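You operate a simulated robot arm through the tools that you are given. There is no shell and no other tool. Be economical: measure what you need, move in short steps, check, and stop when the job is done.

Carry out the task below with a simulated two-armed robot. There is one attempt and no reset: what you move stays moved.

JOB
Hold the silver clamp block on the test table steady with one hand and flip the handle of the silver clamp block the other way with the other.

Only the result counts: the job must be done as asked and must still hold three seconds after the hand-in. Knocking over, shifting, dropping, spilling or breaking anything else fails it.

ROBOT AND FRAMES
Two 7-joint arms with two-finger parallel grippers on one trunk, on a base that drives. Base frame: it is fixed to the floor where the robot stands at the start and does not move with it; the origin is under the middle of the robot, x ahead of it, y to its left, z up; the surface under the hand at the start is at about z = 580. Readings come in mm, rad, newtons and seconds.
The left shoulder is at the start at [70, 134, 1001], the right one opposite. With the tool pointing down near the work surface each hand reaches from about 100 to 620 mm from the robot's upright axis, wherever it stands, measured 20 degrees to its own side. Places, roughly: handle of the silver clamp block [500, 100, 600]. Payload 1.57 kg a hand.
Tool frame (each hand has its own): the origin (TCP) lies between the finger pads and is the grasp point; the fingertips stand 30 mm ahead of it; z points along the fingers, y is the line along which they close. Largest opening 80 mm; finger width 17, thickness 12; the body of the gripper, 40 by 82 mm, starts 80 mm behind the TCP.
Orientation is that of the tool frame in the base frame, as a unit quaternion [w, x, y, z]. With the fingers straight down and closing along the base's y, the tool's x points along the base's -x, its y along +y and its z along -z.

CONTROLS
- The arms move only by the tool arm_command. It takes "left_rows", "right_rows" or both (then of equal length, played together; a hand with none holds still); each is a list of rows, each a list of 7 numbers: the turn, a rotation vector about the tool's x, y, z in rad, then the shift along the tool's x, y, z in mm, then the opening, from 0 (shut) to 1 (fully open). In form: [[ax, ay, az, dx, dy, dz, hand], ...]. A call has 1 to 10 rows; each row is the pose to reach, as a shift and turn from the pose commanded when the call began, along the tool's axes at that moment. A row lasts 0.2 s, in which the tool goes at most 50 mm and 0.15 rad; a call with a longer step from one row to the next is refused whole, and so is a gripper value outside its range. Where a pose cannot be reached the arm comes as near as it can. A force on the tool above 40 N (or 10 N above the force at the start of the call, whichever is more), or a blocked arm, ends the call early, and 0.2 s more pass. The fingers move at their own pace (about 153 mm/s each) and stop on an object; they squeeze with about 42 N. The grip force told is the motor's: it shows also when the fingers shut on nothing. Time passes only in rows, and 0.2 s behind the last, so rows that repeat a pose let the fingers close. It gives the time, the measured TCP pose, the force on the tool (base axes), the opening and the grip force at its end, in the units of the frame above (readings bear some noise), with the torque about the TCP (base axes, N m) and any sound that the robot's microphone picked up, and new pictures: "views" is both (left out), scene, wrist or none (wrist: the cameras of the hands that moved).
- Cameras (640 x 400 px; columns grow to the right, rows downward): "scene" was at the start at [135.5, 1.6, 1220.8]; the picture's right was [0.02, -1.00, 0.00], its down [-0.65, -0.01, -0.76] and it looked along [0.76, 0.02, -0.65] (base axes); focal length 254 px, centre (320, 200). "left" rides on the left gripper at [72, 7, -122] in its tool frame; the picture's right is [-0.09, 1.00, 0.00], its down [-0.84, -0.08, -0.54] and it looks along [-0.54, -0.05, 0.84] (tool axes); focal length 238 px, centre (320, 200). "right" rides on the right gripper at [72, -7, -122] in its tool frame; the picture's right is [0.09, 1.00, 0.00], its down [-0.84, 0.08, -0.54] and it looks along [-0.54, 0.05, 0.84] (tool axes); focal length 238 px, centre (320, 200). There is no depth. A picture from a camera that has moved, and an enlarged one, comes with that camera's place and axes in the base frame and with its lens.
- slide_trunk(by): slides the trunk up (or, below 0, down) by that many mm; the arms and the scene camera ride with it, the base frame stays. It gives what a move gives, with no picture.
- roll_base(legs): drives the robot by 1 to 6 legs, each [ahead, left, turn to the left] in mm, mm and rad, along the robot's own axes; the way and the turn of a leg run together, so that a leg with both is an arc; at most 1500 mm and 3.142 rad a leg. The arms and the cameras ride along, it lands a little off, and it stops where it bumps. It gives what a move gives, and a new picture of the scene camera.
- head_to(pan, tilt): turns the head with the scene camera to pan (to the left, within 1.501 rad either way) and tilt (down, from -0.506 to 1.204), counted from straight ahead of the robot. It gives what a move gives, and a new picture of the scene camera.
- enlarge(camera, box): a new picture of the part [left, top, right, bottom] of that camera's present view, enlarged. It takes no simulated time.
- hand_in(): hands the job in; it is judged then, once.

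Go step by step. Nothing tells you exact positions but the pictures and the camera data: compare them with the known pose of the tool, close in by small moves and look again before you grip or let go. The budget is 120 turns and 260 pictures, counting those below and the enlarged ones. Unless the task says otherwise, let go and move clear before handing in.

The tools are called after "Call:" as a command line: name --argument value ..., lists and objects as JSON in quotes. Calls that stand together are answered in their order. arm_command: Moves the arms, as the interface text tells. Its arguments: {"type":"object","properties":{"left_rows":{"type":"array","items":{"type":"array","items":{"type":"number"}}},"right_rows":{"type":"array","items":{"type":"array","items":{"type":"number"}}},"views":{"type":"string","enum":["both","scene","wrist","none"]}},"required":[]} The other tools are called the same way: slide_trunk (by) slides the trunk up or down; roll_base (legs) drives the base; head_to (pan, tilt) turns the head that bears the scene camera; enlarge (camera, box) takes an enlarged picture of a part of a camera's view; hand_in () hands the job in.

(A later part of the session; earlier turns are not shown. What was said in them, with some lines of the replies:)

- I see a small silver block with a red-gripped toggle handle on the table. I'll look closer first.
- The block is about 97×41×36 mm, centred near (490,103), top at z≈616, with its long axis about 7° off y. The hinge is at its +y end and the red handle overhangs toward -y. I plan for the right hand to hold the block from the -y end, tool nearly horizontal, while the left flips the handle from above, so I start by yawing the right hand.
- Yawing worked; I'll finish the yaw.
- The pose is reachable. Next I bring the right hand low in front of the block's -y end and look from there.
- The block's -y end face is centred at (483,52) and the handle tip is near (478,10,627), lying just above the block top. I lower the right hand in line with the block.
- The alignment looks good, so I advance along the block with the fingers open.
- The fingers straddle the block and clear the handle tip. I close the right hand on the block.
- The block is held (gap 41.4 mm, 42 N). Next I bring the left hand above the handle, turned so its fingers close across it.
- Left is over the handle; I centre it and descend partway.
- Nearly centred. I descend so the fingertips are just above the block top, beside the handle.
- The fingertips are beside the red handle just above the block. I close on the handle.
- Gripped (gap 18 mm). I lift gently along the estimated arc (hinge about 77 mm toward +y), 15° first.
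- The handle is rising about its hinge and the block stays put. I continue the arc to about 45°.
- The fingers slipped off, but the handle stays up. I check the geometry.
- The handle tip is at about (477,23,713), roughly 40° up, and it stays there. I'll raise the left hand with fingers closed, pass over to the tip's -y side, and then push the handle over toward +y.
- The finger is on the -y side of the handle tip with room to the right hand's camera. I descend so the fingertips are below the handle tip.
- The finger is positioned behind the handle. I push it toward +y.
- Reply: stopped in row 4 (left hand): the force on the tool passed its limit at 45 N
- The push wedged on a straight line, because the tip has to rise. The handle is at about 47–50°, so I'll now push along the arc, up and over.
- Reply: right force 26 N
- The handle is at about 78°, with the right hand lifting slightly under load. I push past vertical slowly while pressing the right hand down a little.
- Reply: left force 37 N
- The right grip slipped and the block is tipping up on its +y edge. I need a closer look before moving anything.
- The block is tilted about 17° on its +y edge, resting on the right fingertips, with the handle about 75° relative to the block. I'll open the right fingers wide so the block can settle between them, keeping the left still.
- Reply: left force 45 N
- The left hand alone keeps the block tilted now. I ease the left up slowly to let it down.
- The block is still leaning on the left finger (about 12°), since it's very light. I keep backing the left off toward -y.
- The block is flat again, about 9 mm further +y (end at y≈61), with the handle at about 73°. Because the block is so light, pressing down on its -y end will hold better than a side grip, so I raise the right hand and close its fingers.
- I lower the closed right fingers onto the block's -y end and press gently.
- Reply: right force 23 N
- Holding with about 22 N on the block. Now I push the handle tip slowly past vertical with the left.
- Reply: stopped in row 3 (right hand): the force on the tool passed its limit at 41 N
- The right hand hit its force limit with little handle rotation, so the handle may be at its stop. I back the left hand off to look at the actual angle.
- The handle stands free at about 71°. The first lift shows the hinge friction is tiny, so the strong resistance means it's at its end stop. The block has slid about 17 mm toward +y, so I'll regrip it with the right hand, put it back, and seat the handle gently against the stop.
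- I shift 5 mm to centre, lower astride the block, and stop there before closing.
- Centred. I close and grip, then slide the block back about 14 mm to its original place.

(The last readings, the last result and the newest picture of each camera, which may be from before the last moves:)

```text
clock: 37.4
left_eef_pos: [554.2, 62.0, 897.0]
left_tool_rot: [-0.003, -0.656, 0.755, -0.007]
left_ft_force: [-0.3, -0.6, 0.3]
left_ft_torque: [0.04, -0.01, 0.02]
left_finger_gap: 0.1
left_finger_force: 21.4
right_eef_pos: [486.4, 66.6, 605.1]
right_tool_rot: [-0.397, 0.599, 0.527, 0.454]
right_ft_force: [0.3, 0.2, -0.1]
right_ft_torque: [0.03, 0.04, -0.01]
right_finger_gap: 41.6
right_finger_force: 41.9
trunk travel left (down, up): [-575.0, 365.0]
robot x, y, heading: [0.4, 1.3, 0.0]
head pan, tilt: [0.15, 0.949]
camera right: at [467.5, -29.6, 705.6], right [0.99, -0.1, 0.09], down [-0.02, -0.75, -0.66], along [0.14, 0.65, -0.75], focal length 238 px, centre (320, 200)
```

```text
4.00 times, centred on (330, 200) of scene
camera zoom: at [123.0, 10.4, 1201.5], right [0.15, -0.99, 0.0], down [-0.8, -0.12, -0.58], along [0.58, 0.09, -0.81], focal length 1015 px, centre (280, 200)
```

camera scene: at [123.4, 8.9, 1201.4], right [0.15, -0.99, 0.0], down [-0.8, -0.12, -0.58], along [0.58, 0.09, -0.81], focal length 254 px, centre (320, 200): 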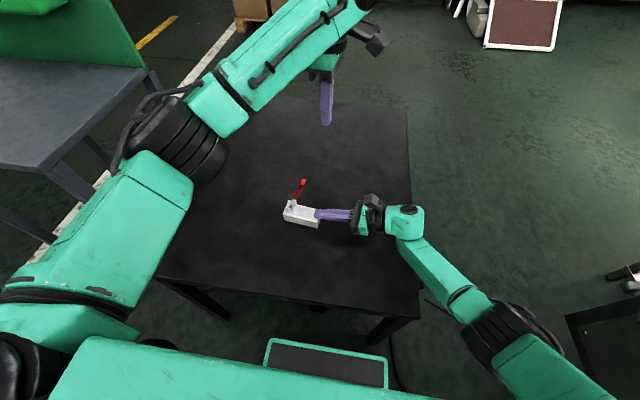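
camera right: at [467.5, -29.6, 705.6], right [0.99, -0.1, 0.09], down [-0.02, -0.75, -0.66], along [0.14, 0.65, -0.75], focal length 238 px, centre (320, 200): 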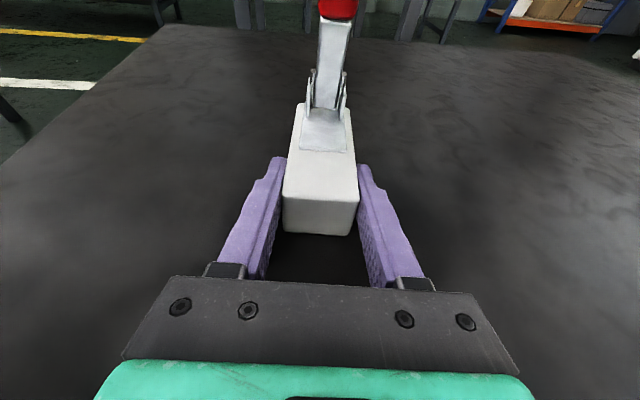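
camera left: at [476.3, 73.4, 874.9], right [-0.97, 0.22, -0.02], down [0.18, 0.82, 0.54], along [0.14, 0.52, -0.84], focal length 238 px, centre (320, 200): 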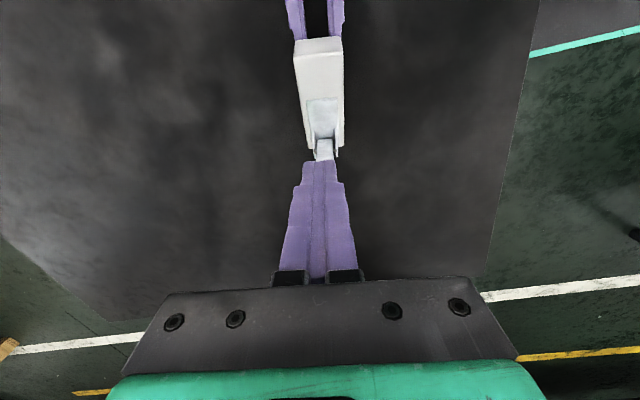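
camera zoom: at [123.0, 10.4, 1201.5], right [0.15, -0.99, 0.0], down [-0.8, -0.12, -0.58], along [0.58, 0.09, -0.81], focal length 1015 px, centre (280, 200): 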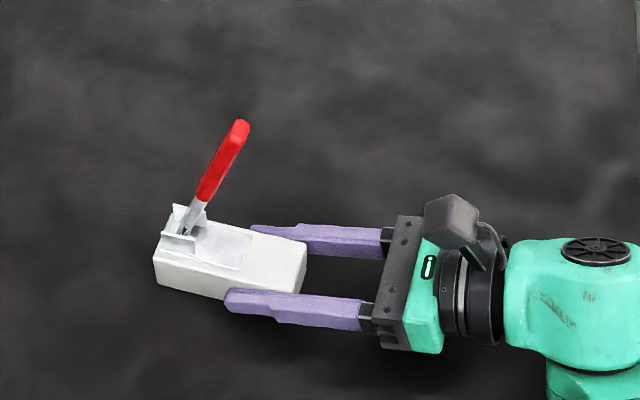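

The block is back exactly where it was (same pixels as before the slip) and is gripped. Now I bring the left behind the handle tip again for a gentle seating push.

Call:
arm_command --left_rows '[[0, 0, 0, 6, 35, 0, 0], [0, 0, 0, 12, 69, 10, 0], [0, 0, 0, 12, 69, 55, 0], [0, 0, 0, 12, 69, 95, 0], [0, 0, 0, 12, 69, 130, 0], [0, 0, 0, 2, 69, 130, 0], [0, 0, 0, -8, 69, 130, 0]]' --views "wrist"

Call:
enlarge --camera "scene" --box '[250, 130, 410, 250]'

```text
clock: 39.0
left_eef_pos: [488.7, 77.4, 766.8]
left_tool_rot: [-0.003, -0.655, 0.756, -0.009]
left_ft_force: [-0.2, -3.5, 0.6]
left_ft_torque: [-0.07, 0.05, 0.02]
left_finger_gap: 0.0
left_finger_force: 21.2
right_eef_pos: [485.8, 67.0, 604.1]
right_tool_rot: [-0.397, 0.598, 0.528, 0.454]
right_ft_force: [1.9, 4.4, -1.3]
right_ft_torque: [-0.63, 0.2, -0.02]
right_finger_gap: 41.4
right_finger_force: 41.6
trunk travel left (down, up): [-575.0, 365.0]
robot x, y, heading: [-0.1, -0.3, 0.0]
head pan, tilt: [0.15, 0.949]
camera left: at [469.7, 8.8, 888.8], right [-0.97, 0.23, -0.01], down [0.19, 0.83, 0.53], along [0.13, 0.51, -0.85], focal length 238 px, centre (320, 200)
```

left: 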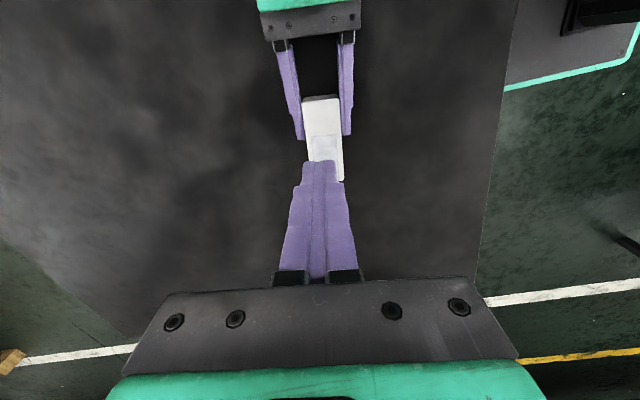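

```text
3.33 times, centred on (330, 190) of scene
camera zoom: at [123.1, 10.5, 1201.4], right [0.15, -0.99, 0.0], down [-0.8, -0.12, -0.58], along [0.58, 0.09, -0.81], focal length 846 px, centre (287, 233)
```

zoom: 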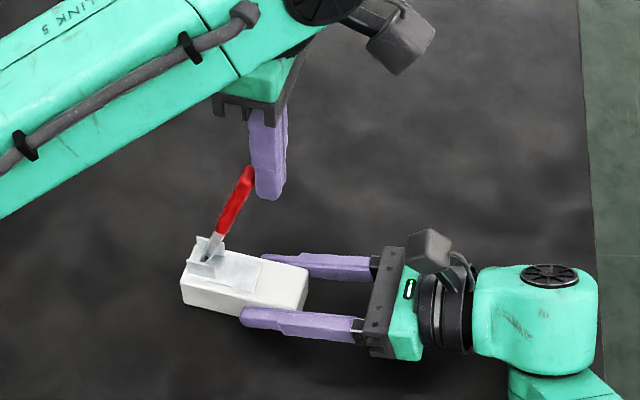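

Contact at 3.5 N. I push a few mm more and watch the force.

Call:
arm_command --left_rows '[[0, 0, 0, -1.5, 0, 0, 0], [0, 0, 0, -3, 0, 0, 0], [0, 0, 0, -3, 0, 0, 0]]' --views "none"

Call:
arm_command --left_rows '[[0, 0, 0, -1.5, 0, 0, 0], [0, 0, 0, -3, 0, 0, 0], [0, 0, 0, -3, 0, 0, 0]]' --views "none"

Call:
enlarge --camera "scene" --box '[250, 130, 410, 250]'

```text
clock: 39.8
left_eef_pos: [488.8, 80.8, 767.4]
left_tool_rot: [-0.003, -0.655, 0.755, -0.009]
left_ft_force: [-0.3, -11.6, 4.0]
left_ft_torque: [-0.14, -0.01, 0.04]
left_finger_gap: 0.0
left_finger_force: 21.2
right_eef_pos: [486.1, 67.3, 604.9]
right_tool_rot: [-0.396, 0.598, 0.527, 0.455]
right_ft_force: [2.7, 10.7, 2.7]
right_ft_torque: [-1.15, 0.15, -0.2]
right_finger_gap: 41.6
right_finger_force: 41.6
trunk travel left (down, up): [-575.0, 365.0]
robot x, y, heading: [-0.8, -1.0, -0.0]
head pan, tilt: [0.15, 0.949]
```

```text
clock: 40.6
left_eef_pos: [488.3, 85.0, 766.8]
left_tool_rot: [-0.002, -0.655, 0.756, -0.008]
left_ft_force: [0.5, -15.8, 4.9]
left_ft_torque: [-0.23, -0.07, 0.01]
left_finger_gap: 0.0
left_finger_force: 20.7
right_eef_pos: [485.2, 66.8, 605.3]
right_tool_rot: [-0.397, 0.597, 0.528, 0.456]
right_ft_force: [4.8, 15.2, 8.9]
right_ft_torque: [-0.89, 0.24, -0.3]
right_finger_gap: 41.7
right_finger_force: 41.7
trunk travel left (down, up): [-575.0, 365.0]
robot x, y, heading: [0.5, -0.7, 0.0]
head pan, tilt: [0.15, 0.949]
```

```text
3.33 times, centred on (330, 190) of scene
camera zoom: at [121.1, 9.7, 1201.8], right [0.15, -0.99, 0.0], down [-0.8, -0.12, -0.58], along [0.58, 0.09, -0.81], focal length 846 px, centre (287, 233)
```

zoom: 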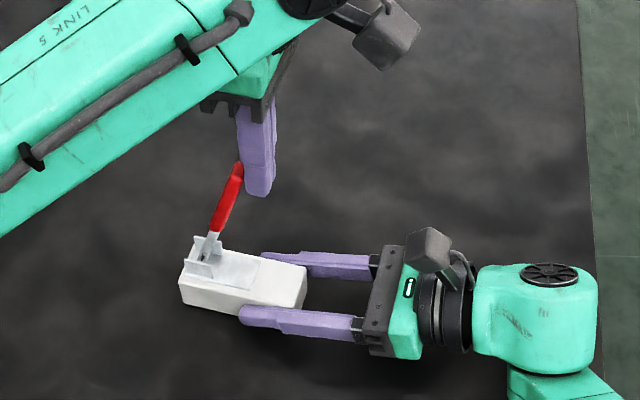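

The force climbs elastically (3.5→12→16 N) with no give, which confirms the end stop. I retreat the left hand and check that the handle stays.

Call:
arm_command --left_rows '[[0, 0, 0, 6, 0, 0, 0], [0, 0, 0, 14, 0, -3, 0], [0, 0, 0, 24, 0, -30, 0], [0, 0, 0, 24, 0, -75, 0], [0, 0, 0, 24, -30, -110, 0], [0, 0, 0, 24, -70, -130, 0]]' --views "none"

Call:
enlarge --camera "scene" --box '[250, 150, 370, 235]'

Call:
enlarge --camera "right" --box '[240, 0, 400, 180]'

```text
clock: 42.0
left_eef_pos: [554.9, 50.5, 897.9]
left_tool_rot: [-0.001, -0.655, 0.756, -0.008]
left_ft_force: [0.6, -0.3, 0.1]
left_ft_torque: [0.0, 0.04, 0.01]
left_finger_gap: 0.3
left_finger_force: 21.2
right_eef_pos: [485.0, 66.7, 605.5]
right_tool_rot: [-0.398, 0.597, 0.528, 0.454]
right_ft_force: [0.1, 1.4, 11.9]
right_ft_torque: [1.18, 0.05, -0.02]
right_finger_gap: 41.8
right_finger_force: 42.7
trunk travel left (down, up): [-575.0, 365.0]
robot x, y, heading: [-2.7, 1.3, 0.001]
head pan, tilt: [0.15, 0.949]
```

```text
4.71 times, centred on (310, 192) of scene
camera zoom: at [121.8, 9.0, 1201.6], right [0.15, -0.99, 0.0], down [-0.8, -0.12, -0.58], along [0.58, 0.09, -0.81], focal length 1194 px, centre (367, 235)
```

zoom: 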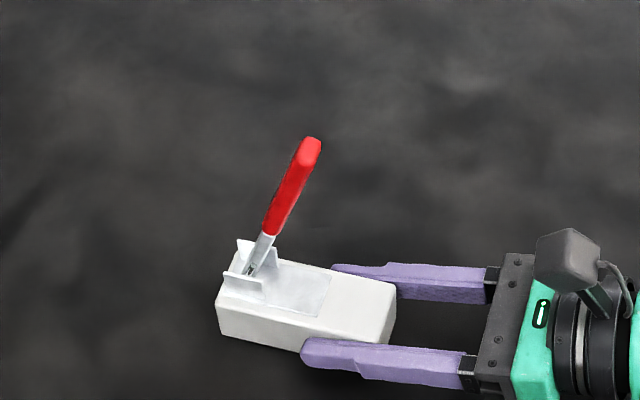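

```text
2.22 times, centred on (320, 90) of right
camera zoom: at [466.9, -30.0, 706.5], right [0.99, -0.1, 0.09], down [-0.02, -0.75, -0.66], along [0.14, 0.65, -0.75], focal length 530 px, centre (320, 444)
```

zoom: 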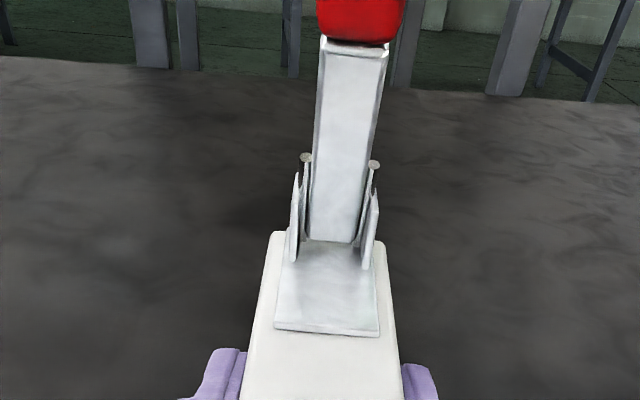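

The handle sits at exactly the same angle as after the harder push, so it is at its stop and stays there. I open the right hand and back it out along its axis.

Call:
arm_command --right_rows '[[0, 0, 0, 0, 0, 0, 0.6], [0, 0, 0, 0, 0, 0, 0.8], [0, 0, 0, 0, 0, 0, 1], [0, 0, 0, 0, 0, 0, 1], [0, 0, 0, 0, 0, -30, 1], [0, 0, 0, 0, 0, -60, 1], [0, 0, 0, 0, 0, -95, 1], [0, 0, 0, 0, 0, -130, 1], [0, 0, 0, 0, 0, -165, 1]]' --views "both"

Call:
enlarge --camera "scene" --box '[250, 150, 370, 235]'

Call:
enlarge --camera "right" --box '[240, 0, 400, 180]'

```text
clock: 44.0
left_eef_pos: [554.2, 50.9, 896.8]
left_tool_rot: [-0.002, -0.656, 0.755, -0.008]
left_ft_force: [-0.4, 0.0, 0.3]
left_ft_torque: [0.0, 0.01, 0.01]
left_finger_gap: 0.0
left_finger_force: 21.2
right_eef_pos: [464.9, -91.1, 649.9]
right_tool_rot: [-0.398, 0.598, 0.527, 0.455]
right_ft_force: [0.0, 0.6, -0.7]
right_ft_torque: [0.0, -0.01, 0.01]
right_finger_gap: 80.0
right_finger_force: 0.0
trunk travel left (down, up): [-575.0, 365.0]
robot x, y, heading: [0.5, 0.6, 0.004]
head pan, tilt: [0.15, 0.949]
camera scene: at [122.5, 9.7, 1201.5], right [0.15, -0.99, 0.0], down [-0.8, -0.12, -0.58], along [0.58, 0.09, -0.81], focal length 254 px, centre (320, 200)
camera right: at [446.2, -187.4, 749.8], right [0.99, -0.1, 0.09], down [-0.02, -0.75, -0.66], along [0.14, 0.65, -0.75], focal length 238 px, centre (320, 200)
```

scene: 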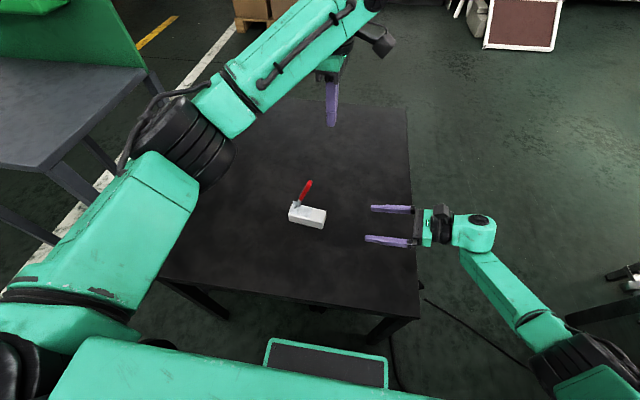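
right: 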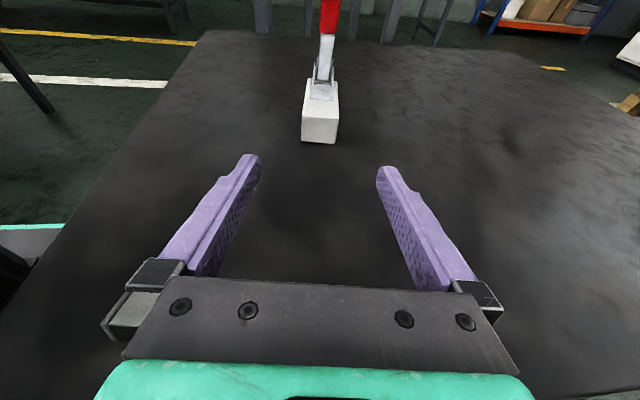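

```text
4.71 times, centred on (310, 192) of scene
camera zoom: at [122.5, 9.7, 1201.5], right [0.15, -0.99, 0.0], down [-0.8, -0.12, -0.58], along [0.58, 0.09, -0.81], focal length 1194 px, centre (367, 235)
```

zoom: 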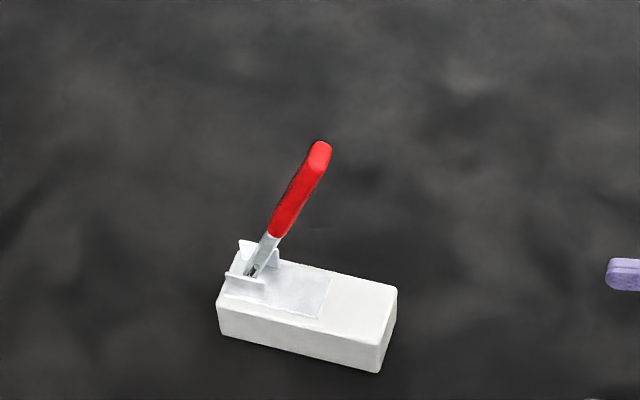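

```text
2.22 times, centred on (320, 90) of right
camera zoom: at [446.2, -187.4, 749.8], right [0.99, -0.1, 0.09], down [-0.02, -0.75, -0.66], along [0.14, 0.65, -0.75], focal length 530 px, centre (320, 444)
```

zoom: 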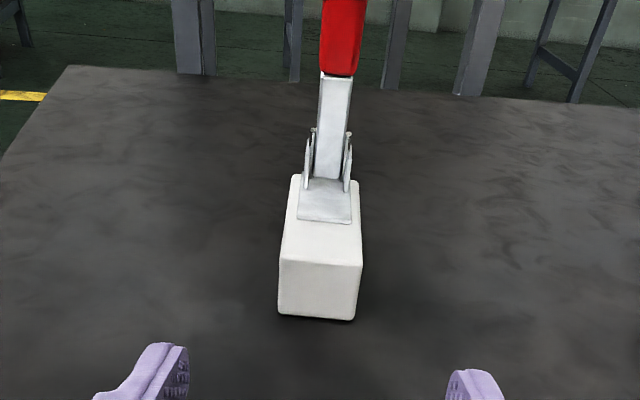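

The block is flat at its original spot, the handle stands at its open stop without support, and both hands are clear. I'm handing in.

Call:
hand_in

```text
The job is handed in.
```

I flipped the clamp handle from lying flat to about 71°, where I believe it meets its end stop. It stays there unsupported, the block is flat, and both hands are clear. I judged the stop from the pushes: resistance rose sharply, and the handle rested at the same angle after each one. I didn't see a stop directly.

The hold was not steady throughout. The right hand's grip slipped once, and the block tipped up on its far edge and slid about 17 mm. I set it back down, moved it back to its original place and gripped it again for the last push.
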